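You operate a simulated robot arm through the tools that you are given. There is no shell and no other tool. Be economical: measure what you need, move in short steps, check, and stop when the job is done.

You are at the controls of a simulated two-armed robot. One attempt, no reset.

TASK
Pick up the clean filter from the top of the slat bench with one hand, pass it to the other hand and put it on the top of the counter bench.

The check looks at the end state, three seconds after you hand in, the way a careful person would. Anything else that was tipped, shoved, dropped, spilled or broken makes it a failure.

THE ROBOT
Two 7-joint arms with two-finger grippers on one trunk, on a base that drives. Base frame: it is fixed to the floor where the robot stands at the start and does not move with it; the origin is under the middle of the robot, x ahead of it, y to its left, z up; the surface under the hand at the start is at about z = 70. Units: cm, rad, N and s.
The left shoulder is at the start at [6, 12.3, 94.5], the right one opposite. With the tool pointing down near the work surface each hand reaches from about 30 to 78 cm from the robot's upright axis, wherever it stands, measured 20 degrees to its own side. Places, roughly: top of the counter bench [-280, -260, 80]. Payload 1.47 kg a hand.
The tool frame of a hand sits at the grasp point between the pads (the TCP): z along the fingers, y along the line on which they close. The tips reach 1.6 cm beyond it. Largest opening 8.7 cm; the body of the gripper starts 5.5 cm behind the TCP.
Orientation is that of the tool frame in the base frame, as a unit quaternion [x, y, z, w]. With the fingers straight down and closing along the base's y, the tool's x points along the base's -x, its y along +y and its z along -z.

THE INTERFACE
- The arms move only by the tool drive_tool. It takes "left_increments", "right_increments" or both (then of equal length, played together; a hand with none holds still); each is a list of rows, each a list of 7 numbers: the opening, from 0 (shut) to 1 (fully open), then the shift along the base's x, y, z in units of 500 mm (1.0 is 500 mm), then the turn, a rotation vector about the base's x, y, z in units of 60 degrees (1.0 is 60 degrees). In form: [[fingers, tx, ty, tz, rx, ry, rz], ...]. A call has 1 to 20 rows; each row is the pose to reach, as a shift and turn from the pose commanded when the call began. A call with a number of a shift or a turn outside -1 to 1 is refused whole. Rows are played at 5 a second. More than 5 cm and 0.15 rad between two rows, or a gripper value outside its range, and nothing of the call is played. Where a pose cannot be reached the arm comes as near as it can. A force on the tool above 40 N (or 10 N above the force at the start of the call, whichever is more), or a blocked arm, ends the call early, and 0.2 s more pass. Each finger travels about 15.3 cm/s and halts on what it meets, pressing with about 28 N; the grip force reading is that of the motor and also rises with nothing between the fingers. The clock runs only during rows and for 0.2 s after the last one: add rows that repeat a pose to give the fingers time. The reply holds the time, the measured pose of the TCP, the force on the tool along the base axes, the opening and the grip force, in the units named above and with some noise, with the torque about the TCP (base axes, N m) and any sound that the robot's microphone picked up, and new pictures: "pictures" is both (left out), scene, wrist or none (wrist: the cameras of the hands that moved).
- Cameras (640 x 400 px; columns grow to the right, rows downward): "scene" is now at [6.61, -0.07, 149.75]; the picture's right is [0.03, -1.00, 0.00], its down [-0.79, -0.02, -0.61] and it looks along [0.61, 0.02, -0.79] (base axes); focal length 271 px, centre (320, 200). "left" rides on the left gripper at [7.3, -1.2, -9] in its tool frame; the picture's right is [0.16, 0.99, 0.00], its down [-0.72, 0.12, -0.68] and it looks along [-0.67, 0.11, 0.73] (tool axes); focal length 247 px, centre (320, 200). "right" rides on the right gripper at [7.3, 1.2, -9] in its tool frame; the picture's right is [-0.16, 0.99, 0.00], its down [-0.72, -0.12, -0.68] and it looks along [-0.67, -0.11, 0.73] (tool axes); focal length 247 px, centre (320, 200). There is no depth. A picture from a camera that has moved, and an enlarged one, comes with that camera's place and axes in the base frame and with its lens. The place of the scene camera against the robot may be out by one fixed shift of up to 2.5 cm in any direction.
- lift_body(by): slides the trunk up (or, below 0, down) by that many cm; the arms and the scene camera ride with it, the base frame stays. It gives what a move gives, with no picture.
- drive_base(legs): drives the robot by 1 to 6 legs, each [ahead, left, turn to the left] in cm, cm and rad, along the robot's own axes; the way and the turn of a leg run together, so that a leg with both is an arc; at most 150 cm and 3.142 rad a leg. The arms and the cameras ride along, it lands a little off, and it stops where it bumps. It gives what a move gives, and a new picture of the scene camera.
- turn_head(pan, tilt): turns the head with the scene camera to pan (to the left, within 2.094 rad either way) and tilt (down, from -0.506 to 1.204), counted from straight ahead of the robot. It gives what a move gives, and a new picture of the scene camera.
- inspect(camera, box): a new picture of the part [left, top, right, bottom] of that camera's present view, enlarged. The clock stands still meanwhile.
- finish_job(): hands the job in; it is judged then, once.

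Work in short steps. Places have to be worked out from the pictures, the camera data and where the tool is seen: move nearer, look again, correct. Check each grasp and each placing, and mend what went wrong. You have 120 turns and 260 pictures in all, those below and enlarged ones among them. Open the grippers and draw the arms clear of the work before you hand the job in, unless the task says otherwise; then end with one line.

The tools are called after "Emit:" as a command line: name --argument value ..., lists and objects as JSON in quotes. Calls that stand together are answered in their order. drive_tool: Moves the arms, as the interface text tells. Its arguments: {"type":"object","properties":{"left_increments":{"type":"array","items":{"type":"array","items":{"type":"number"}}},"right_increments":{"type":"array","items":{"type":"array","items":{"type":"number"}}},"pictures":{"type":"string","enum":["both","scene","wrist","none"]}},"required":[]} The other tools are called the same way: lift_body (by) slides the trunk up or down; drive_base (legs) drives the base; turn_head (pan, tilt) turns the head that bears the scene camera; inspect (camera, box) takes an enlarged picture of a part of a camera's view; finish_job () hands the job in.

At the start:

```text
clock: 0.0
left_tcp_pos: [58.4, 26.91, 96.73]
left_ee_rot: [0.0, 1.0, 0.0, 0.0]
left_contact_force: [0.0, -0.3, -0.4]
left_torque: [-0.02, -0.03, 0.0]
left_grip_width: 8.71
left_finger_force: 0.1
right_tcp_pos: [58.99, -28.91, 98.08]
right_ee_rot: [-0.001, 1.0, 0.0, 0.0]
right_contact_force: [-0.2, 0.4, -0.2]
right_torque: [0.01, 0.01, 0.03]
right_grip_width: 8.71
right_finger_force: 0.1
trunk travel left (down, up): [-10.0, 13.0]
robot x, y, heading: [-0.04, 0.19, -0.004]
head pan, tilt: [0.026, 0.916]
```

scene: 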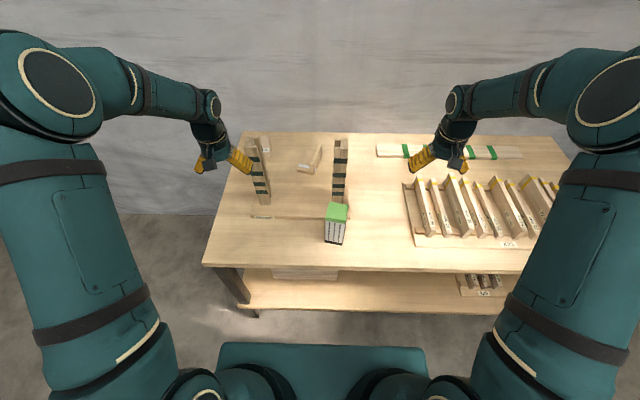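
right: 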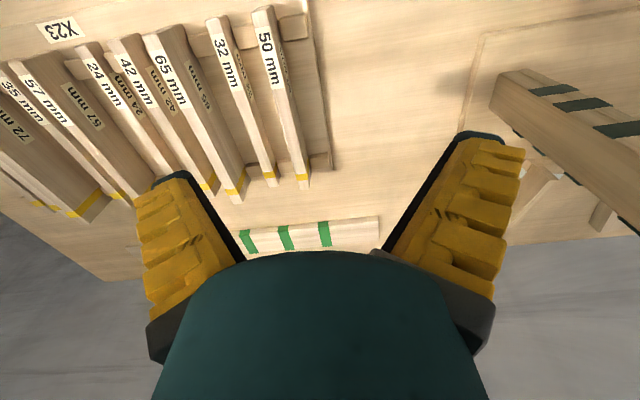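
left: 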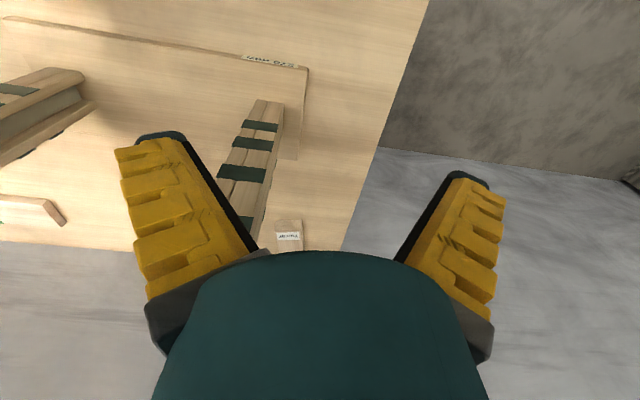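

I see a green-topped box near the front edge of the bench and several wooden things; I take enlarged looks to find the "clean filter".

Emit:
inspect --camera "scene" --box '[230, 130, 400, 260]'

Emit:
inspect --camera "scene" --box '[370, 130, 580, 310]'

```text
3.08 times, centred on (315, 195) of scene
camera zoom: at [6.61, -0.07, 149.75], right [0.03, -1.0, 0.0], down [-0.79, -0.02, -0.61], along [0.61, 0.02, -0.79], focal length 834 px, centre (335, 215)
```

zoom: 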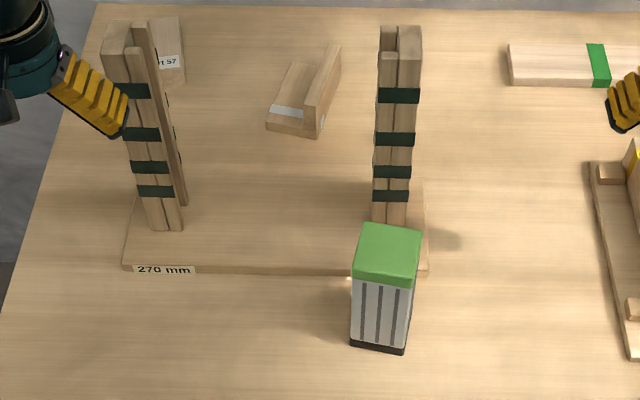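

```text
2.22 times, centred on (475, 220) of scene
camera zoom: at [6.61, -0.07, 149.75], right [0.03, -1.0, 0.0], down [-0.79, -0.02, -0.61], along [0.61, 0.02, -0.79], focal length 602 px, centre (-24, 156)
```

zoom: 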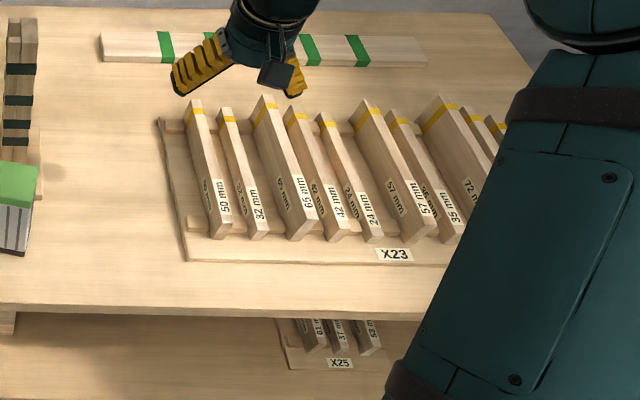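

The clean filter seems to be the green-capped box at about (53, -3), some 6x7x13 cm, right before two tall free-standing posts (x≥65, tops near z≈98). I draw both hands back toward the robot first, then take the right hand across in front of the posts.

Emit:
drive_tool --left_increments '[[1, -0.08, 0, 0, 0, 0, 0], [1, -0.16, 0, 0, 0, 0, 0], [1, -0.24, 0.04, 0, 0, 0, 0], [1, -0.24, 0.1, 0, 0, 0, 0], [1, -0.24, 0.1, 0, 0, 0, 0], [1, -0.24, 0.1, 0, 0, 0, 0], [1, -0.24, 0.1, 0, 0, 0, 0], [1, -0.24, 0.1, 0, 0, 0, 0], [1, -0.24, 0.1, 0, 0, 0, 0]]' --right_increments '[[1, -0.08, 0, 0.02, 0, 0, 0], [1, -0.16, 0, 0.04, 0, 0, 0], [1, -0.24, 0, 0.04, 0, 0, 0], [1, -0.24, 0.09, 0.04, 0, 0, 0], [1, -0.24, 0.18, 0.04, 0, 0, 0], [1, -0.24, 0.27, 0.04, 0, 0, 0], [1, -0.24, 0.36, 0.04, 0, 0, 0], [1, -0.24, 0.45, 0.04, 0, 0, 0], [1, -0.24, 0.5, 0.04, 0, 0, 0]]'

```text
clock: 2.0
left_tcp_pos: [46.65, 31.96, 96.66]
left_ee_rot: [0.0, 1.0, 0.0, 0.0]
left_contact_force: [0.4, 0.0, 0.0]
left_torque: [0.01, 0.01, -0.02]
left_grip_width: 8.7
left_finger_force: 0.1
right_tcp_pos: [46.6, -3.75, 100.22]
right_ee_rot: [0.0, 1.0, -0.001, -0.001]
right_contact_force: [-0.5, -0.2, -1.1]
right_torque: [0.01, 0.02, 0.03]
right_grip_width: 8.68
right_finger_force: 0.1
trunk travel left (down, up): [-10.0, 13.0]
robot x, y, heading: [-0.27, 0.01, -0.003]
head pan, tilt: [0.026, 0.916]
camera scene: at [6.61, -0.05, 149.75], right [0.03, -1.0, 0.0], down [-0.79, -0.02, -0.61], along [0.61, 0.02, -0.79], focal length 271 px, centre (320, 200)
camera right: at [39.39, -2.56, 109.08], right [0.16, 0.99, 0.0], down [0.72, -0.12, 0.68], along [0.67, -0.11, -0.73], focal length 247 px, centre (320, 200)
camera left: at [39.24, 30.66, 105.56], right [-0.16, 0.99, 0.0], down [0.72, 0.12, 0.68], along [0.67, 0.11, -0.73], focal length 247 px, centre (320, 200)
```

scene: 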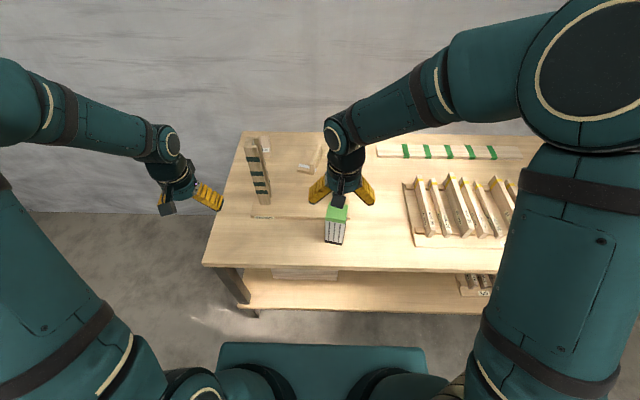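
right: 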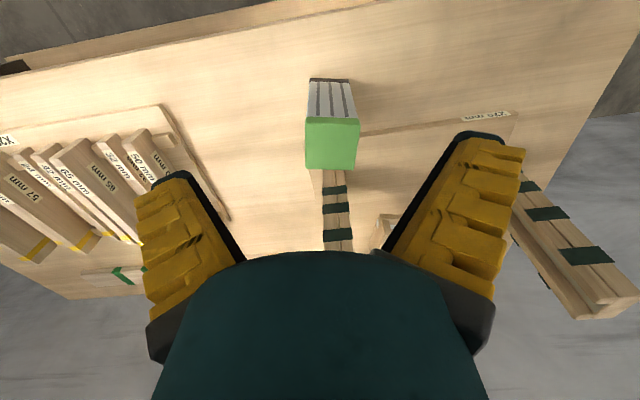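
left: 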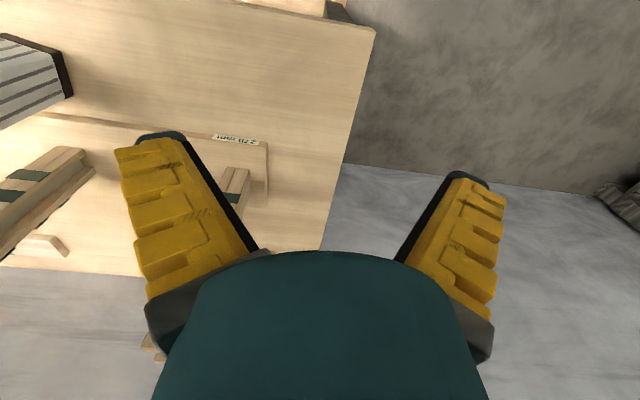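

The filter's cap is in the right wrist view, near (54.8, -3.6), top z≈83, turned about -9°. I enlarge for accuracy.

Emit:
inspect --camera "right" --box '[260, 60, 420, 260]'

```text
2.00 times, centred on (340, 160) of right
camera zoom: at [39.39, -2.56, 109.08], right [0.16, 0.99, 0.0], down [0.72, -0.12, 0.68], along [0.67, -0.11, -0.73], focal length 494 px, centre (280, 280)
```

zoom: 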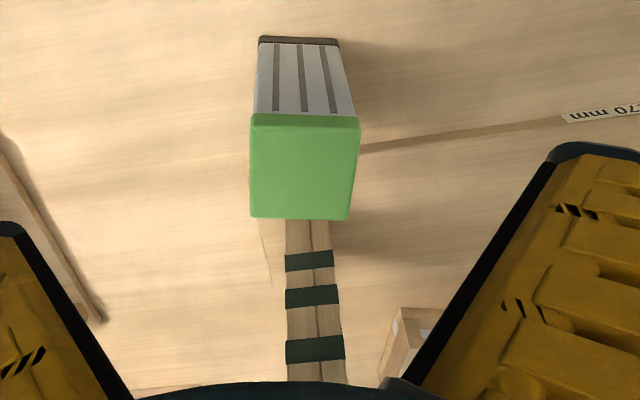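

Cap corners give centre (55.0, -3.75), yaw about -11.5°, about 6.2 x 6.4 cm. I go above it with matching yaw, still higher than the top, and check.

Emit:
drive_tool --right_increments '[[1, 0.04, 0, 0, 0, 0, -0.1], [1, 0.09, 0, -0.04, 0, 0, -0.19], [1, 0.14, 0, -0.08, 0, 0, -0.19], [1, 0.168, 0, -0.12, 0, 0, -0.19], [1, 0.168, 0, -0.16, 0, 0, -0.19], [1, 0.168, 0, -0.18, 0, 0, -0.19], [1, 0.168, 0, -0.18, 0, 0, -0.19]]'

```text
clock: 3.6
left_tcp_pos: [46.59, 31.9, 96.6]
left_ee_rot: [0.0, 1.0, 0.0, -0.001]
left_contact_force: [-0.6, 0.3, -0.9]
left_torque: [0.02, 0.03, 0.02]
left_grip_width: 8.68
left_finger_force: 0.1
right_tcp_pos: [55.39, -3.86, 91.08]
right_ee_rot: [0.1, 0.995, -0.001, 0.0]
right_contact_force: [0.8, 0.0, -0.2]
right_torque: [-0.01, 0.0, 0.04]
right_grip_width: 8.7
right_finger_force: 0.1
trunk travel left (down, up): [-10.0, 13.0]
robot x, y, heading: [-0.09, 0.11, 0.007]
head pan, tilt: [0.026, 0.916]
camera scene: at [6.6, -0.07, 149.75], right [0.03, -1.0, 0.0], down [-0.79, -0.02, -0.61], along [0.61, 0.02, -0.79], focal length 271 px, centre (320, 200)
camera right: at [48.4, -1.29, 100.01], right [0.35, 0.94, 0.0], down [0.69, -0.26, 0.68], along [0.64, -0.24, -0.73], focal length 247 px, centre (320, 200)
```

scene: 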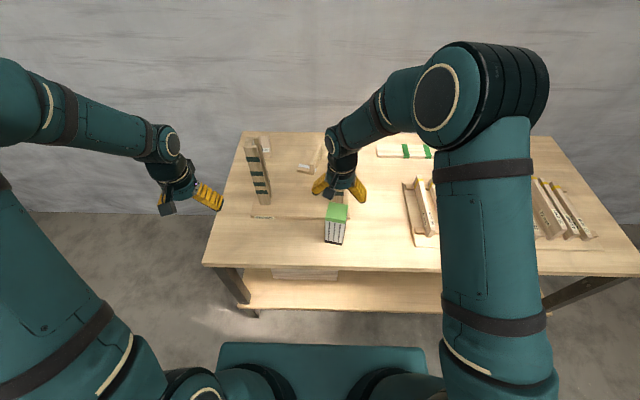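
right: 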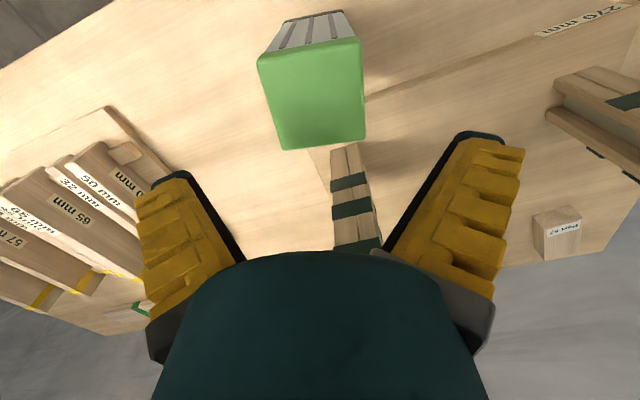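

Refined centre is (54.6, -3.85), so the yaw and y are right; I shift 0.7 cm back and lower to z≈81 with the fingers open.

Emit:
drive_tool --right_increments '[[1, -0.014, 0, -0.05, 0, 0, 0], [1, -0.014, 0, -0.1, 0, 0, 0], [1, -0.014, 0, -0.15, 0, 0, 0], [1, -0.014, 0, -0.2, 0, 0, 0], [1, -0.014, 0, -0.2, 0, 0, 0], [1, -0.014, 0, -0.2, 0, 0, 0]]'

```text
clock: 5.0
left_tcp_pos: [46.53, 31.96, 96.82]
left_ee_rot: [0.001, 1.0, 0.0, -0.001]
left_contact_force: [-0.8, -0.6, 0.4]
left_torque: [-0.01, 0.0, 0.01]
left_grip_width: 8.69
left_finger_force: 0.0
right_tcp_pos: [54.69, -3.87, 81.18]
right_ee_rot: [0.099, 0.995, 0.001, 0.0]
right_contact_force: [1.8, 3.8, 10.5]
right_torque: [0.11, 0.03, -0.05]
right_grip_width: 8.87
right_finger_force: 0.6
trunk travel left (down, up): [-10.0, 13.0]
robot x, y, heading: [-0.1, 0.09, 0.0]
head pan, tilt: [0.026, 0.916]
camera scene: at [6.55, -0.02, 149.76], right [0.03, -1.0, 0.0], down [-0.79, -0.02, -0.61], along [0.61, 0.02, -0.79], focal length 271 px, centre (320, 200)
camera right: at [47.67, -1.38, 90.09], right [0.35, 0.94, 0.0], down [0.69, -0.26, 0.68], along [0.64, -0.24, -0.73], focal length 247 px, centre (320, 200)
```

scene: 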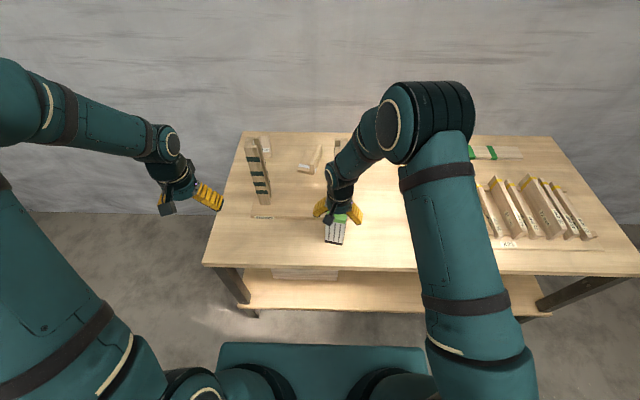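
right: 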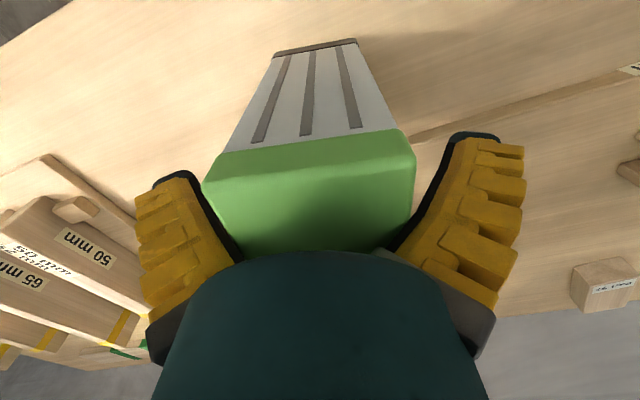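

The reading shows 10 N upward and the fingers spread slightly: the splayed fingers seem to be touching the cap. I raise 2 cm and shut the left hand to see how its fingers move.

Emit:
drive_tool --right_increments '[[1, 0, 0, 0.02, 0, 0, 0], [1, 0, 0, 0.04, 0, 0, 0], [1, 0, 0, 0.04, 0, 0, 0]]' --left_increments '[[0.7, 0, 0, 0, 0, 0, 0], [0.7, 0, 0, 0, 0, 0, 0], [0.7, 0, 0, 0, 0, 0, 0]]'

```text
clock: 5.8
left_tcp_pos: [46.69, 31.84, 96.66]
left_ee_rot: [0.0, 1.0, 0.0, 0.0]
left_contact_force: [-0.4, 1.0, 1.1]
left_torque: [0.03, -0.03, 0.0]
left_grip_width: 6.55
left_finger_force: 3.1
right_tcp_pos: [54.58, -4.07, 83.02]
right_ee_rot: [0.1, 0.995, 0.0, 0.0]
right_contact_force: [0.6, 0.0, -0.2]
right_torque: [0.01, -0.02, 0.01]
right_grip_width: 8.69
right_finger_force: 0.0
trunk travel left (down, up): [-10.0, 13.0]
robot x, y, heading: [-0.01, -0.42, -0.002]
head pan, tilt: [0.026, 0.916]
camera scene: at [6.61, -0.07, 149.74], right [0.03, -1.0, 0.0], down [-0.79, -0.02, -0.61], along [0.61, 0.02, -0.79], focal length 271 px, centre (320, 200)
camera right: at [47.62, -1.51, 92.04], right [0.35, 0.94, 0.0], down [0.69, -0.26, 0.68], along [0.64, -0.24, -0.73], focal length 247 px, centre (320, 200)
camera left: at [39.24, 30.64, 105.57], right [-0.16, 0.99, 0.0], down [0.72, 0.12, 0.68], along [0.67, 0.11, -0.73], focal length 247 px, centre (320, 200)
```

scene: 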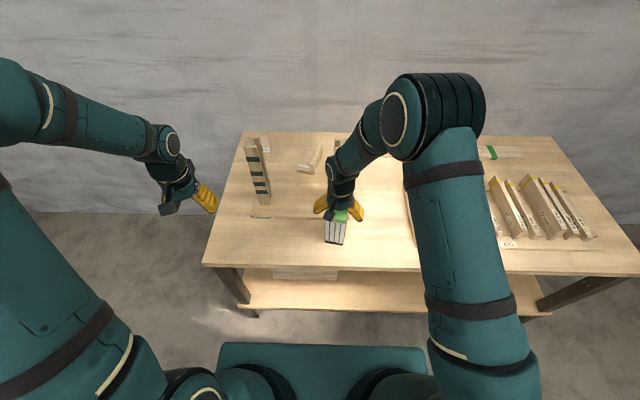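
right: 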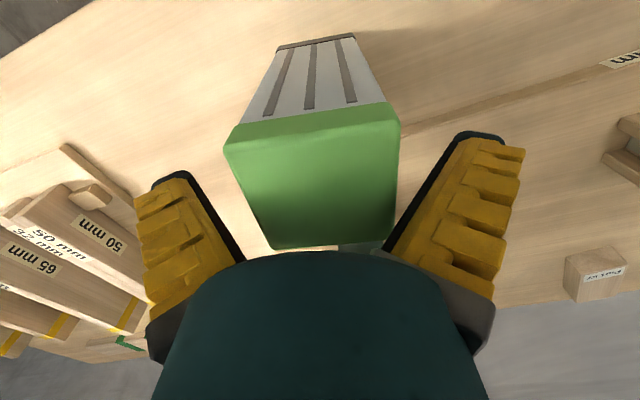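
left: 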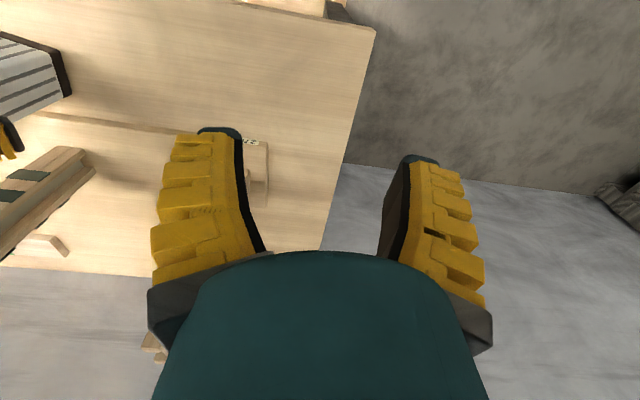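

The fingers are angular and splay while open, so with the cap deep they touch it. I lower only about 1 cm (TCP a bit over 1 cm beneath the cap top) and close.

Emit:
drive_tool --right_increments '[[1, 0, 0, -0.02, 0, 0, 0], [0.7, 0, 0, -0.025, 0, 0, 0], [0.5, 0, 0, -0.025, 0, 0, 0], [0.3, 0, 0, -0.025, 0, 0, 0], [0.3, 0, 0, -0.025, 0, 0, 0], [0.3, 0, 0, -0.025, 0, 0, 0]]'

Emit:
inspect --camera "scene" --box '[270, 140, 410, 260]'

```text
clock: 7.2
left_tcp_pos: [46.5, 31.87, 96.64]
left_ee_rot: [0.0, 1.0, 0.0, 0.0]
left_contact_force: [-0.3, -0.5, 0.2]
left_torque: [0.02, -0.03, 0.01]
left_grip_width: 6.56
left_finger_force: 3.1
right_tcp_pos: [54.74, -3.91, 81.92]
right_ee_rot: [0.099, 0.995, 0.0, 0.0]
right_contact_force: [0.5, 0.4, -0.4]
right_torque: [0.0, -0.03, -0.02]
right_grip_width: 6.45
right_finger_force: 27.9
trunk travel left (down, up): [-10.0, 13.0]
robot x, y, heading: [-0.17, 0.01, -0.001]
head pan, tilt: [0.026, 0.916]
camera scene: at [6.63, -0.07, 149.74], right [0.03, -1.0, 0.0], down [-0.79, -0.02, -0.61], along [0.61, 0.02, -0.79], focal length 271 px, centre (320, 200)
camera right: at [47.72, -1.5, 90.84], right [0.35, 0.94, 0.0], down [0.69, -0.26, 0.68], along [0.64, -0.24, -0.73], focal length 247 px, centre (320, 200)
```

scene: 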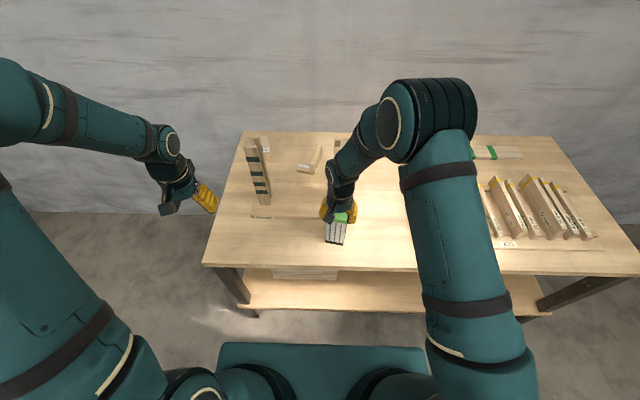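
right: 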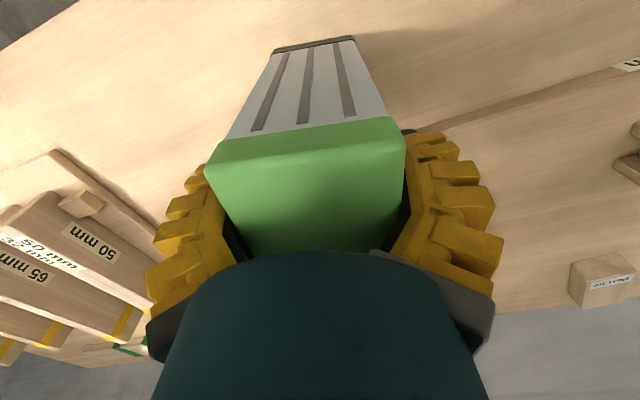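

```text
3.33 times, centred on (340, 200) of scene
camera zoom: at [6.63, -0.07, 149.74], right [0.03, -1.0, 0.0], down [-0.79, -0.02, -0.61], along [0.61, 0.02, -0.79], focal length 903 px, centre (253, 200)
```

zoom: 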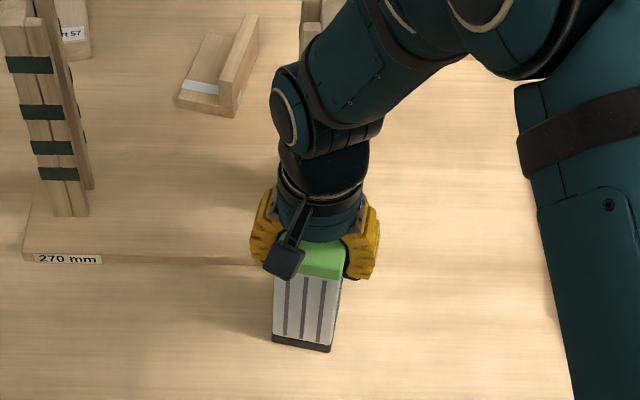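

Gripped: width 6.45 cm with 28 N, fingers wrapped round the cap. I lift 4 cm straight up and check.

Emit:
drive_tool --right_increments '[[0.3, 0, 0, 0.02, 0, 0, 0], [0.3, 0, 0, 0.04, 0, 0, 0], [0.3, 0, 0, 0.06, 0, 0, 0], [0.3, 0, 0, 0.08, 0, 0, 0], [0.3, 0, 0, 0.08, 0, 0, 0]]'

```text
clock: 8.4
left_tcp_pos: [46.71, 31.9, 96.56]
left_ee_rot: [0.0, 1.0, 0.0, 0.0]
left_contact_force: [-0.8, -0.2, -0.3]
left_torque: [0.01, 0.0, -0.03]
left_grip_width: 6.51
left_finger_force: 3.1
right_tcp_pos: [54.68, -3.93, 85.84]
right_ee_rot: [0.099, 0.995, 0.001, 0.0]
right_contact_force: [0.0, 0.3, -1.9]
right_torque: [-0.02, -0.04, 0.01]
right_grip_width: 6.43
right_finger_force: 27.8
trunk travel left (down, up): [-10.0, 13.0]
robot x, y, heading: [-0.27, -0.14, -0.003]
head pan, tilt: [0.026, 0.916]
camera scene: at [6.64, -0.07, 149.74], right [0.03, -1.0, 0.0], down [-0.79, -0.02, -0.61], along [0.61, 0.02, -0.79], focal length 271 px, centre (320, 200)
camera right: at [47.72, -1.41, 94.81], right [0.35, 0.94, 0.0], down [0.69, -0.26, 0.68], along [0.64, -0.24, -0.73], focal length 247 px, centre (320, 200)
```

scene: 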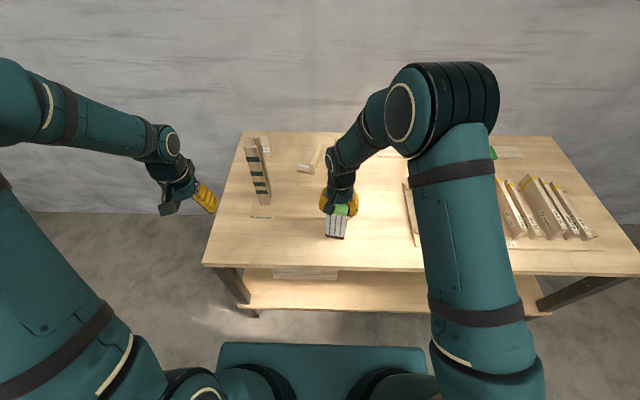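
right: 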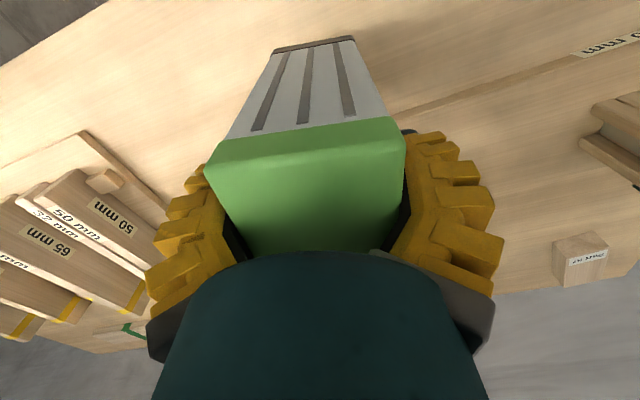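

Held well (about 2 N of weight, no slip). I raise it, draw it back from the posts and undo the yaw.

Emit:
drive_tool --right_increments '[[0.3, 0, 0, 0.05, 0, 0, 0], [0.3, -0.02, 0, 0.1, 0, 0, 0], [0.3, -0.06, 0, 0.16, 0, 0, 0.05], [0.3, -0.1, 0, 0.22, 0, 0, 0.1], [0.3, -0.14, 0, 0.26, 0, 0, 0.15], [0.3, -0.16, 0, 0.28, 0, 0, 0.19], [0.3, -0.16, 0, 0.28, 0, 0, 0.19]]' --pictures "none"

Emit:
drive_base --legs '[[-60, 0, 0]]'

```text
clock: 10.0
left_tcp_pos: [46.61, 31.99, 96.69]
left_ee_rot: [0.0, 1.0, 0.0, 0.0]
left_contact_force: [0.7, -0.1, -0.2]
left_torque: [0.02, 0.01, 0.04]
left_grip_width: 6.53
left_finger_force: 3.5
right_tcp_pos: [46.46, -3.94, 100.08]
right_ee_rot: [0.0, 1.0, 0.0, 0.0]
right_contact_force: [-0.2, 0.3, -3.3]
right_torque: [-0.03, -0.01, 0.01]
right_grip_width: 6.41
right_finger_force: 28.4
trunk travel left (down, up): [-10.0, 13.0]
robot x, y, heading: [-0.34, 0.15, 0.001]
head pan, tilt: [0.026, 0.916]
```

```text
clock: 13.3
left_tcp_pos: [-12.22, 31.97, 96.73]
left_ee_rot: [0.001, 1.0, 0.0, -0.001]
left_contact_force: [-0.9, -0.2, -0.7]
left_torque: [0.02, -0.03, -0.03]
left_grip_width: 6.53
left_finger_force: 2.2
right_tcp_pos: [-12.3, -4.02, 100.08]
right_ee_rot: [0.001, 1.0, 0.001, 0.0]
right_contact_force: [0.4, -0.3, -2.7]
right_torque: [0.02, -0.04, -0.02]
right_grip_width: 6.39
right_finger_force: 28.2
trunk travel left (down, up): [-10.0, 13.0]
robot x, y, heading: [-58.9, 0.19, -0.004]
head pan, tilt: [0.026, 0.916]
camera scene: at [-52.28, -0.05, 149.75], right [0.02, -1.0, 0.0], down [-0.79, -0.02, -0.61], along [0.61, 0.02, -0.79], focal length 271 px, centre (320, 200)
```

scene: 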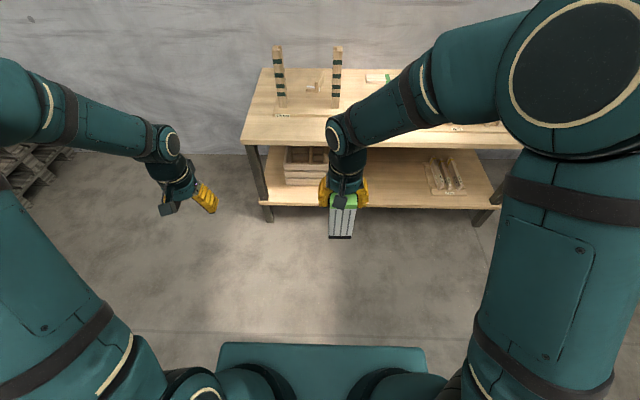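

The posts still stand and the filter is safe. I look toward the counter bench before choosing how to hand over.

Emit:
turn_head --pan -2.09 --tilt 0.25

```text
clock: 15.3
left_tcp_pos: [-12.28, 31.87, 96.69]
left_ee_rot: [0.001, 1.0, 0.0, 0.0]
left_contact_force: [1.3, 0.6, 0.7]
left_torque: [0.01, -0.02, 0.0]
left_grip_width: 6.57
left_finger_force: 3.1
right_tcp_pos: [-12.31, -4.14, 100.0]
right_ee_rot: [0.001, 1.0, 0.001, 0.0]
right_contact_force: [-0.1, -0.5, -2.4]
right_torque: [-0.03, -0.01, 0.0]
right_grip_width: 6.39
right_finger_force: 27.8
trunk travel left (down, up): [-10.0, 13.0]
robot x, y, heading: [-59.03, -0.12, -0.004]
head pan, tilt: [-2.089, 0.25]
camera scene: at [-64.31, -8.35, 155.56], right [-0.87, 0.5, 0.0], down [0.12, 0.21, -0.97], along [-0.48, -0.84, -0.25], focal length 271 px, centre (320, 200)
```

scene: 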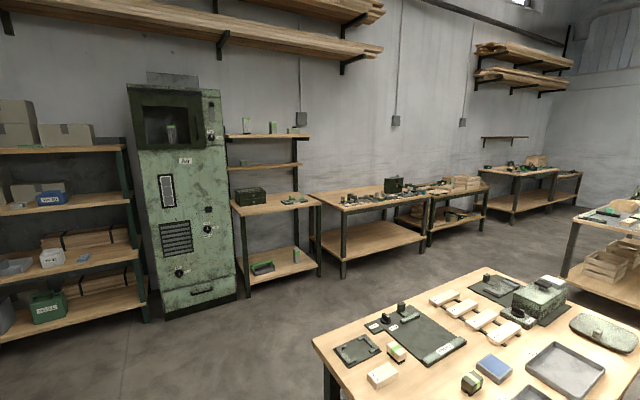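

The counter bench should project near (370, 196): the wall bench with the dark box. I enlarge that.

Emit:
inspect --camera "scene" --box '[290, 150, 510, 290]'

Emit:
inspect --camera "scene" --box '[300, 250, 640, 400]'

```text
2.86 times, centred on (400, 220) of scene
camera zoom: at [-64.31, -8.35, 155.56], right [-0.87, 0.5, 0.0], down [0.12, 0.21, -0.97], along [-0.48, -0.84, -0.25], focal length 774 px, centre (91, 143)
```

zoom: 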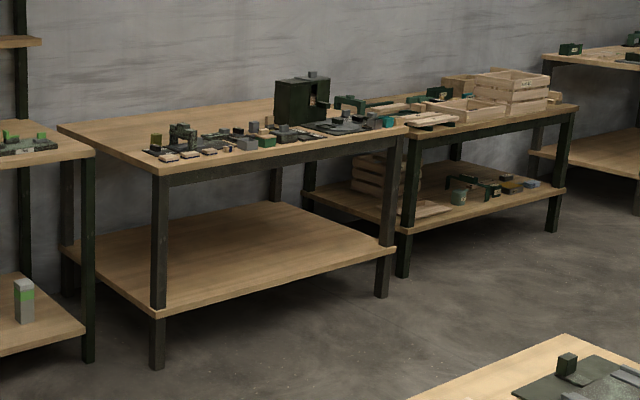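

```text
1.88 times, centred on (470, 325) of scene
camera zoom: at [-64.31, -8.35, 155.56], right [-0.87, 0.5, 0.0], down [0.12, 0.21, -0.97], along [-0.48, -0.84, -0.25], focal length 510 px, centre (38, -35)
```

zoom: 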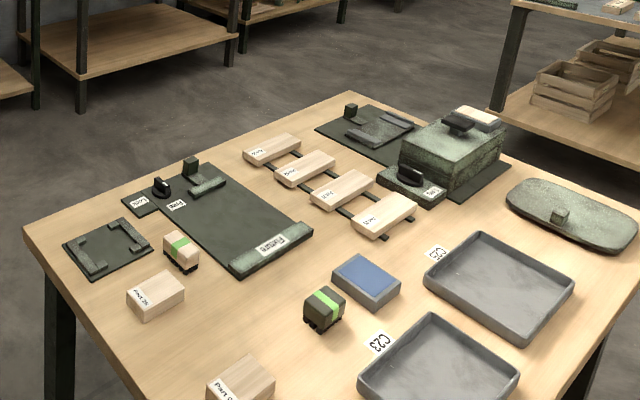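

The counter bench spans about x -335..-210, y -292..-216, with objects along its front; free space is at its left and back. For the handover I want the left hand horizontal, camera up, gripping the lower filter body; I try that orientation in free space first.

Emit:
drive_tool --left_increments '[[0.9, 0.02, 0, 0, -0.08, 0.08, 0.08], [0.9, 0.04, 0, 0, -0.16, 0.16, 0.16], [0.9, 0.06, 0, 0, -0.24, 0.24, 0.24], [0.9, 0.08, 0, 0, -0.32, 0.32, 0.32], [0.9, 0.1, 0, 0, -0.4, 0.4, 0.4], [0.9, 0.1, 0, 0, -0.48, 0.48, 0.48], [0.9, 0.1, 0, 0, -0.56, 0.56, 0.56], [0.9, 0.1, 0, 0, -0.577, 0.577, 0.577], [0.9, 0.1, 0, 0, -0.577, 0.577, 0.577]]' --pictures "none"

Emit:
turn_head --pan 0.15 --tilt 0.75

```text
clock: 17.4
left_tcp_pos: [-7.22, 31.96, 96.61]
left_ee_rot: [-0.288, 0.867, -0.287, -0.289]
left_contact_force: [0.1, 0.4, -0.6]
left_torque: [0.02, -0.01, 0.0]
left_grip_width: 8.04
left_finger_force: 1.3
right_tcp_pos: [-12.24, -4.1, 100.09]
right_ee_rot: [0.001, 1.0, 0.0, 0.0]
right_contact_force: [-0.6, 1.0, -2.1]
right_torque: [-0.01, -0.02, 0.02]
right_grip_width: 6.37
right_finger_force: 28.2
trunk travel left (down, up): [-10.0, 13.0]
robot x, y, heading: [-59.05, 0.13, -0.003]
head pan, tilt: [-2.089, 0.25]
```

```text
clock: 19.4
left_tcp_pos: [-7.24, 32.02, 96.73]
left_ee_rot: [-0.288, 0.866, -0.289, -0.29]
left_contact_force: [-0.9, -0.4, 0.0]
left_torque: [-0.01, 0.01, 0.01]
left_grip_width: 8.04
left_finger_force: 1.2
right_tcp_pos: [-12.27, -3.96, 100.06]
right_ee_rot: [0.001, 1.0, 0.0, 0.0]
right_contact_force: [0.0, -0.7, -3.0]
right_torque: [0.01, -0.01, 0.0]
right_grip_width: 6.35
right_finger_force: 27.9
trunk travel left (down, up): [-10.0, 13.0]
robot x, y, heading: [-58.92, 0.05, -0.006]
head pan, tilt: [0.15, 0.75]
camera scene: at [-51.48, 0.99, 151.05], right [0.15, -0.99, 0.0], down [-0.67, -0.1, -0.73], along [0.72, 0.11, -0.68], focal length 271 px, centre (320, 200)
```

scene: 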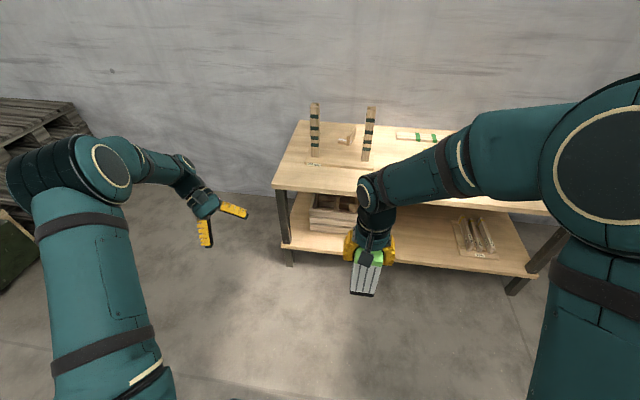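

The first 60° came out exactly; I turn the remaining 60° so that the left tool points to -y with its camera up.

Emit:
drive_tool --left_increments '[[0.9, 0, 0, 0, -0.08, 0.08, 0.08], [0.9, 0, 0, 0, -0.16, 0.16, 0.16], [0.9, 0, 0, 0, -0.24, 0.24, 0.24], [0.9, 0, 0, 0, -0.32, 0.32, 0.32], [0.9, 0, 0, 0, -0.4, 0.4, 0.4], [0.9, 0, 0, 0, -0.48, 0.48, 0.48], [0.9, 0, 0, 0, -0.56, 0.56, 0.56], [0.9, 0, 0, 0, -0.577, 0.577, 0.577], [0.9, 0, 0, 0, -0.577, 0.577, 0.577]]'

```text
clock: 21.4
left_tcp_pos: [-7.33, 31.84, 96.52]
left_ee_rot: [0.5, -0.5, 0.5, 0.5]
left_contact_force: [0.4, 0.1, 1.4]
left_torque: [0.03, -0.01, -0.02]
left_grip_width: 8.01
left_finger_force: 1.3
right_tcp_pos: [-12.28, -4.05, 99.9]
right_ee_rot: [0.001, 1.0, 0.0, 0.0]
right_contact_force: [0.3, 0.2, -2.1]
right_torque: [0.03, -0.01, 0.02]
right_grip_width: 6.37
right_finger_force: 28.5
trunk travel left (down, up): [-10.0, 13.0]
robot x, y, heading: [-58.91, 0.06, -0.004]
head pan, tilt: [0.15, 0.75]
camera scene: at [-51.48, 1.0, 151.05], right [0.15, -0.99, 0.0], down [-0.67, -0.1, -0.73], along [0.72, 0.11, -0.68], focal length 271 px, centre (320, 200)
camera left: at [-6.14, 40.77, 103.9], right [-0.99, 0.0, 0.16], down [-0.12, 0.68, -0.72], along [-0.11, -0.73, -0.67], focal length 247 px, centre (320, 200)
```

scene: 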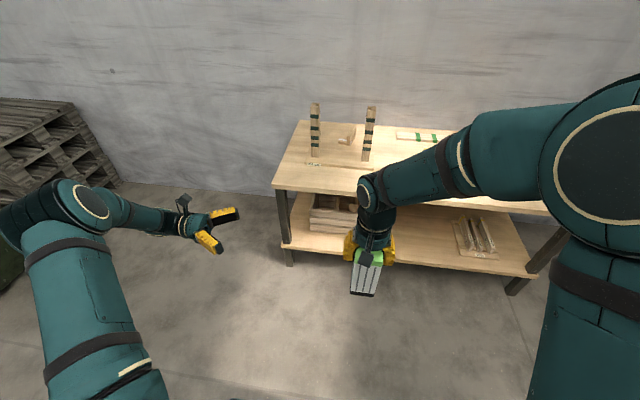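
left: 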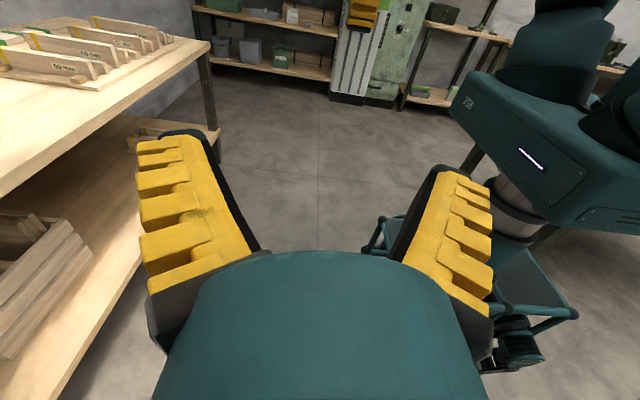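

Orientation reached. Now I turn the right hand (with the filter) by -45° and a bit farther out, and the left by +45°, so the left can come in under the right hand's camera side.

Emit:
drive_tool --right_increments '[[0.3, 0.03, 0, 0, 0, 0, -0.13], [0.3, 0.06, 0, 0, 0, 0, -0.26], [0.3, 0.1, 0, 0, 0, 0, -0.39], [0.3, 0.14, 0, 0, 0, 0, -0.52], [0.3, 0.18, 0, 0, 0, 0, -0.65], [0.3, 0.2, 0, 0, 0, 0, -0.75], [0.3, 0.2, 0, 0, 0, 0, -0.75]]' --left_increments '[[0.9, 0, 0, 0, 0, 0, 0.13], [0.9, 0, 0, 0, 0, 0, 0.26], [0.9, 0, 0, 0, 0, 0, 0.39], [0.9, 0, 0, 0, 0, 0, 0.52], [0.9, 0, 0, -0.01, 0, 0, 0.65], [0.9, 0, 0, -0.03, 0, 0, 0.75], [0.9, 0, 0, -0.05, 0, 0, 0.75]]'

```text
clock: 23.0
left_tcp_pos: [-7.1, 31.82, 94.1]
left_ee_rot: [0.653, -0.272, 0.653, 0.27]
left_contact_force: [-0.3, 1.1, 0.3]
left_torque: [-0.01, 0.01, -0.01]
left_grip_width: 8.04
left_finger_force: 1.9
right_tcp_pos: [-2.25, -4.06, 99.84]
right_ee_rot: [0.384, 0.923, 0.0, 0.001]
right_contact_force: [-0.2, 0.1, -2.8]
right_torque: [-0.03, 0.01, 0.0]
right_grip_width: 6.35
right_finger_force: 27.4
trunk travel left (down, up): [-10.0, 13.0]
robot x, y, heading: [-58.96, 0.2, -0.006]
head pan, tilt: [0.15, 0.75]
camera scene: at [-51.46, 1.02, 151.05], right [0.15, -0.99, 0.0], down [-0.67, -0.1, -0.73], along [0.72, 0.11, -0.68], focal length 271 px, centre (320, 200)
camera right: at [-6.65, 1.95, 108.91], right [0.81, 0.58, 0.0], down [0.43, -0.59, 0.68], along [0.4, -0.55, -0.73], focal length 247 px, centre (320, 200)
camera left: at [-12.76, 39.0, 101.39], right [-0.7, -0.7, 0.16], down [-0.56, 0.4, -0.72], along [0.44, -0.59, -0.67], focal length 247 px, centre (320, 200)
```

scene: 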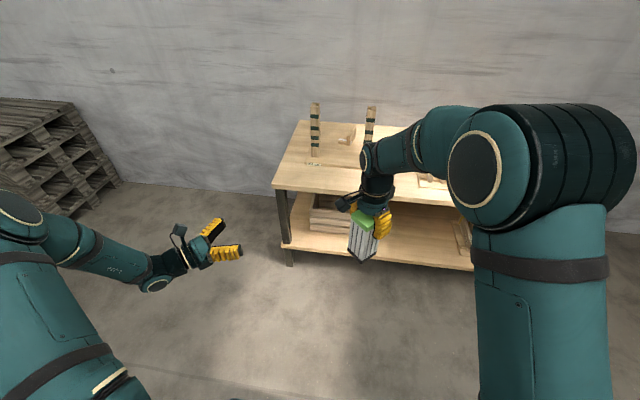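
right: 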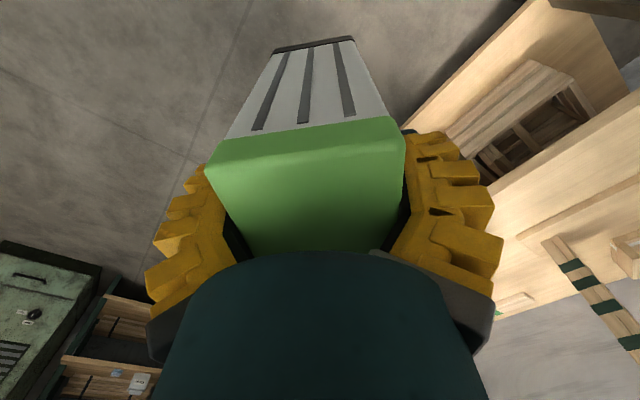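
left: 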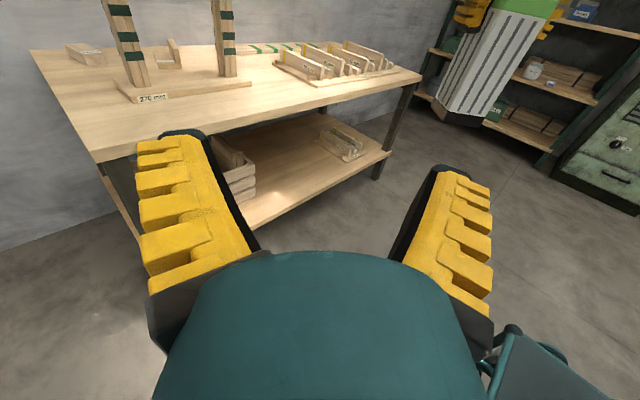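

All reached cleanly. I bring the left hand to 14 cm before the filter on its approach line at z≈93.4 (6.5 cm below the right TCP).

Emit:
drive_tool --left_increments '[[1, -0.02, -0.08, -0.003, 0, 0, 0], [1, -0.035, -0.16, -0.006, 0, 0, 0], [1, -0.05, -0.24, -0.01, 0, 0, 0], [1, -0.07, -0.32, -0.013, 0, 0, 0], [1, -0.085, -0.4, -0.013, 0, 0, 0], [1, -0.1, -0.47, -0.013, 0, 0, 0], [1, -0.101, -0.52, -0.013, 0, 0, 0], [1, -0.101, -0.52, -0.013, 0, 0, 0]]'

```text
clock: 24.8
left_tcp_pos: [-12.36, 5.86, 93.74]
left_ee_rot: [0.653, -0.271, 0.653, 0.27]
left_contact_force: [-0.6, 0.2, -0.4]
left_torque: [0.01, -0.02, 0.0]
left_grip_width: 8.68
left_finger_force: 0.1
right_tcp_pos: [-2.36, -4.03, 100.03]
right_ee_rot: [0.383, 0.924, 0.0, 0.0]
right_contact_force: [0.4, -0.3, -1.8]
right_torque: [-0.03, 0.02, 0.03]
right_grip_width: 6.36
right_finger_force: 28.0
trunk travel left (down, up): [-10.0, 13.0]
robot x, y, heading: [-58.94, -0.18, 0.0]
head pan, tilt: [0.15, 0.75]
camera scene: at [-51.49, 1.02, 151.05], right [0.15, -0.99, 0.0], down [-0.67, -0.1, -0.73], along [0.72, 0.11, -0.68], focal length 271 px, centre (320, 200)
camera left: at [-17.88, 12.87, 100.98], right [-0.7, -0.7, 0.16], down [-0.56, 0.4, -0.72], along [0.44, -0.59, -0.67], focal length 247 px, centre (320, 200)
```

scene: 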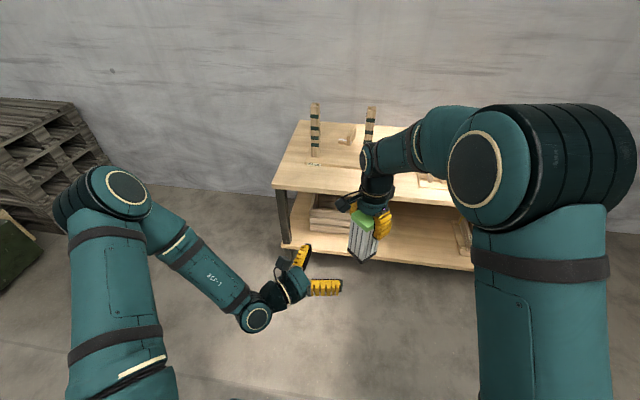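
left: 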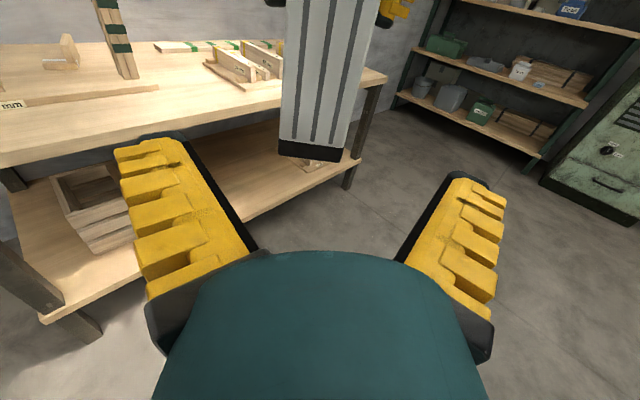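

Filter bottom appears at z≈88.4, aligned within 3 mm with the left approach line. I advance 12.4 cm, leaving the near face about 1.5 cm behind the TCP.

Emit:
drive_tool --left_increments '[[1, 0.044, -0.044, 0, 0, 0, 0], [1, 0.088, -0.088, 0, 0, 0, 0], [1, 0.12, -0.12, 0, 0, 0, 0], [1, 0.15, -0.15, 0, 0, 0, 0], [1, 0.175, -0.175, 0, 0, 0, 0], [1, 0.175, -0.175, 0, 0, 0, 0]]'

Emit:
inspect --camera "scene" --box '[260, 130, 430, 320]'

```text
clock: 26.2
left_tcp_pos: [-3.52, -2.75, 93.69]
left_ee_rot: [0.653, -0.272, 0.653, 0.27]
left_contact_force: [0.0, -0.1, 0.8]
left_torque: [-0.04, 0.0, -0.02]
left_grip_width: 8.69
left_finger_force: 0.1
right_tcp_pos: [-2.31, -4.04, 99.94]
right_ee_rot: [0.383, 0.924, 0.0, -0.001]
right_contact_force: [-0.4, 0.1, -3.1]
right_torque: [-0.06, -0.03, 0.0]
right_grip_width: 6.35
right_finger_force: 27.8
trunk travel left (down, up): [-10.0, 13.0]
robot x, y, heading: [-59.32, 0.12, -0.0]
head pan, tilt: [0.15, 0.75]
camera scene: at [-51.49, 1.02, 151.05], right [0.15, -0.99, 0.0], down [-0.67, -0.1, -0.73], along [0.72, 0.11, -0.68], focal length 271 px, centre (320, 200)
camera left: at [-9.13, 4.22, 100.83], right [-0.7, -0.7, 0.16], down [-0.56, 0.4, -0.72], along [0.44, -0.59, -0.67], focal length 247 px, centre (320, 200)
```

scene: 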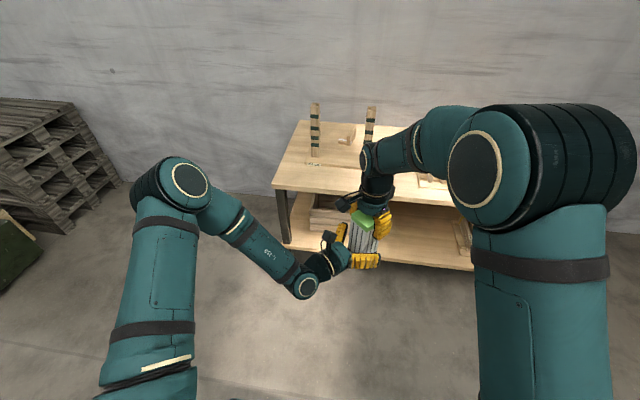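
left: 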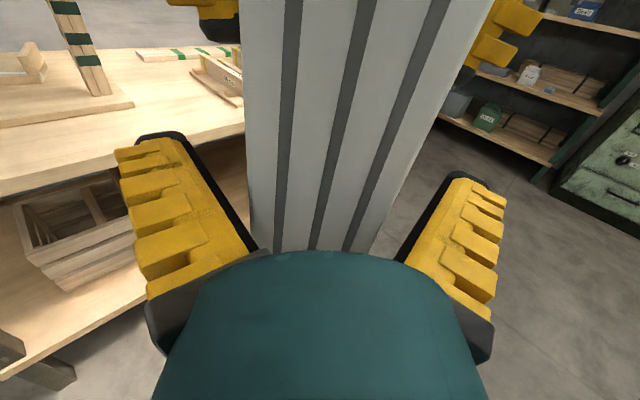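

```text
2.11 times, centred on (345, 225) of scene
camera zoom: at [-51.49, 1.02, 151.05], right [0.15, -0.99, 0.0], down [-0.67, -0.1, -0.73], along [0.72, 0.11, -0.68], focal length 571 px, centre (267, 147)
```

zoom: 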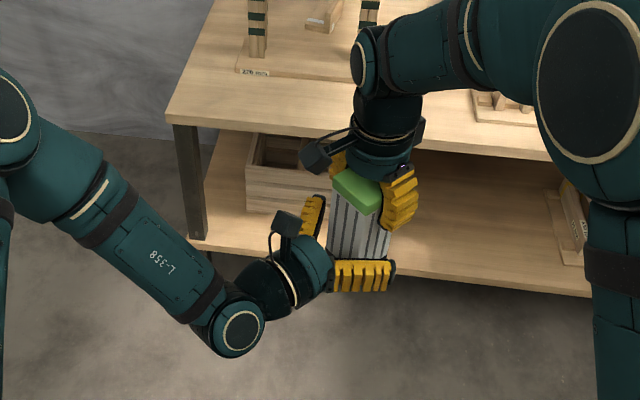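

The filter sits between the left fingers with no contact, clear of the right hand. I close the left hand.

Emit:
drive_tool --left_increments '[[0.8, 0, 0, 0, 0, 0, 0], [0.6, 0, 0, 0, 0, 0, 0], [0.4, 0, 0, 0, 0, 0, 0], [0.25, 0, 0, 0, 0, 0, 0], [0.25, 0, 0, 0, 0, 0, 0], [0.25, 0, 0, 0, 0, 0, 0]]'

```text
clock: 27.6
left_tcp_pos: [-3.63, -2.81, 93.61]
left_ee_rot: [0.653, -0.271, 0.653, 0.27]
left_contact_force: [8.5, -2.8, -2.3]
left_torque: [-0.01, 0.35, -0.03]
left_grip_width: 6.17
left_finger_force: 28.1
right_tcp_pos: [-2.32, -3.99, 100.08]
right_ee_rot: [0.382, 0.924, 0.0, 0.0]
right_contact_force: [-9.0, 3.8, 1.0]
right_torque: [0.27, 0.3, 0.1]
right_grip_width: 6.37
right_finger_force: 27.8
trunk travel left (down, up): [-10.0, 13.0]
robot x, y, heading: [-58.91, 0.28, -0.001]
head pan, tilt: [0.15, 0.75]
camera scene: at [-51.48, 1.0, 151.05], right [0.15, -0.99, 0.0], down [-0.67, -0.1, -0.73], along [0.72, 0.11, -0.68], focal length 271 px, centre (320, 200)
camera left: at [-9.12, 4.23, 100.83], right [-0.7, -0.7, 0.16], down [-0.56, 0.4, -0.72], along [0.44, -0.59, -0.67], focal length 247 px, centre (320, 200)
```

scene: 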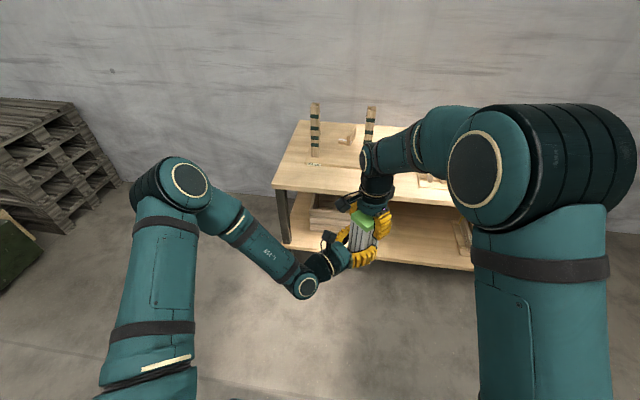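
left: 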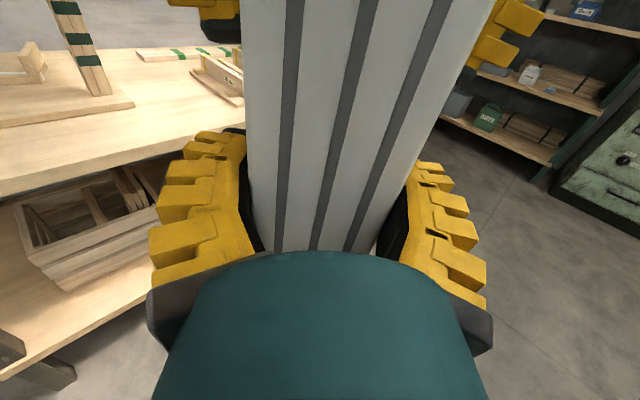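

Both hands hold (6.17 cm, 28 N left) with about 9 N of strain between them. I open the right hand gradually, then raise it straight up.

Emit:
drive_tool --right_increments '[[0.6, 0, 0, 0, 0, 0, 0], [0.75, 0, 0, 0, 0, 0, 0], [0.9, 0, 0, 0, 0, 0, 0], [1, 0, 0, 0, 0, 0, 0], [1, 0, 0, 0, 0, 0, 0], [1, 0, 0, 0.04, 0, 0, 0], [1, 0, 0, 0.08, 0, 0, 0], [1, 0, 0, 0.12, 0, 0, 0], [1, 0, 0, 0.18, 0, 0, 0], [1, 0, 0, 0.24, 0, 0, 0]]'

```text
clock: 29.8
left_tcp_pos: [-3.61, -2.71, 93.63]
left_ee_rot: [0.653, -0.272, 0.653, 0.271]
left_contact_force: [0.4, -0.6, 0.0]
left_torque: [0.04, 0.02, 0.0]
left_grip_width: 6.19
left_finger_force: 27.7
right_tcp_pos: [-2.33, -3.87, 112.09]
right_ee_rot: [0.383, 0.924, 0.0, -0.001]
right_contact_force: [0.0, 0.1, 0.7]
right_torque: [0.03, -0.02, 0.0]
right_grip_width: 8.68
right_finger_force: 0.0
trunk travel left (down, up): [-10.0, 13.0]
robot x, y, heading: [-58.96, 0.14, -0.0]
head pan, tilt: [0.15, 0.75]
camera scene: at [-51.51, 0.98, 151.06], right [0.15, -0.99, 0.0], down [-0.67, -0.1, -0.73], along [0.72, 0.11, -0.68], focal length 271 px, centre (320, 200)
camera right: at [-6.7, 2.0, 121.07], right [0.81, 0.59, 0.0], down [0.43, -0.59, 0.68], along [0.4, -0.55, -0.73], focal length 247 px, centre (320, 200)
```

scene: 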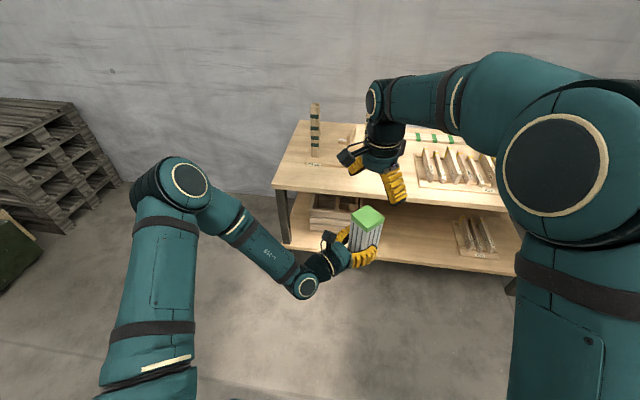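
right: 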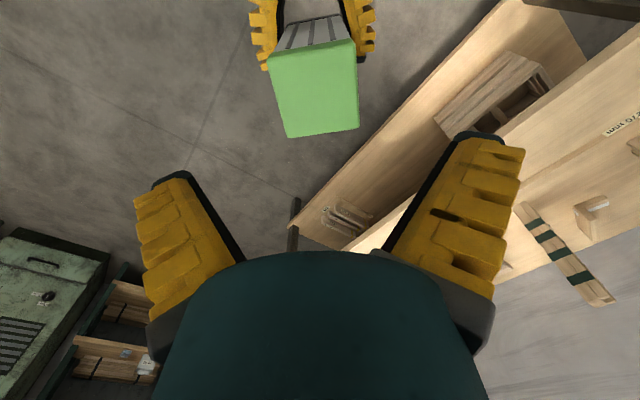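

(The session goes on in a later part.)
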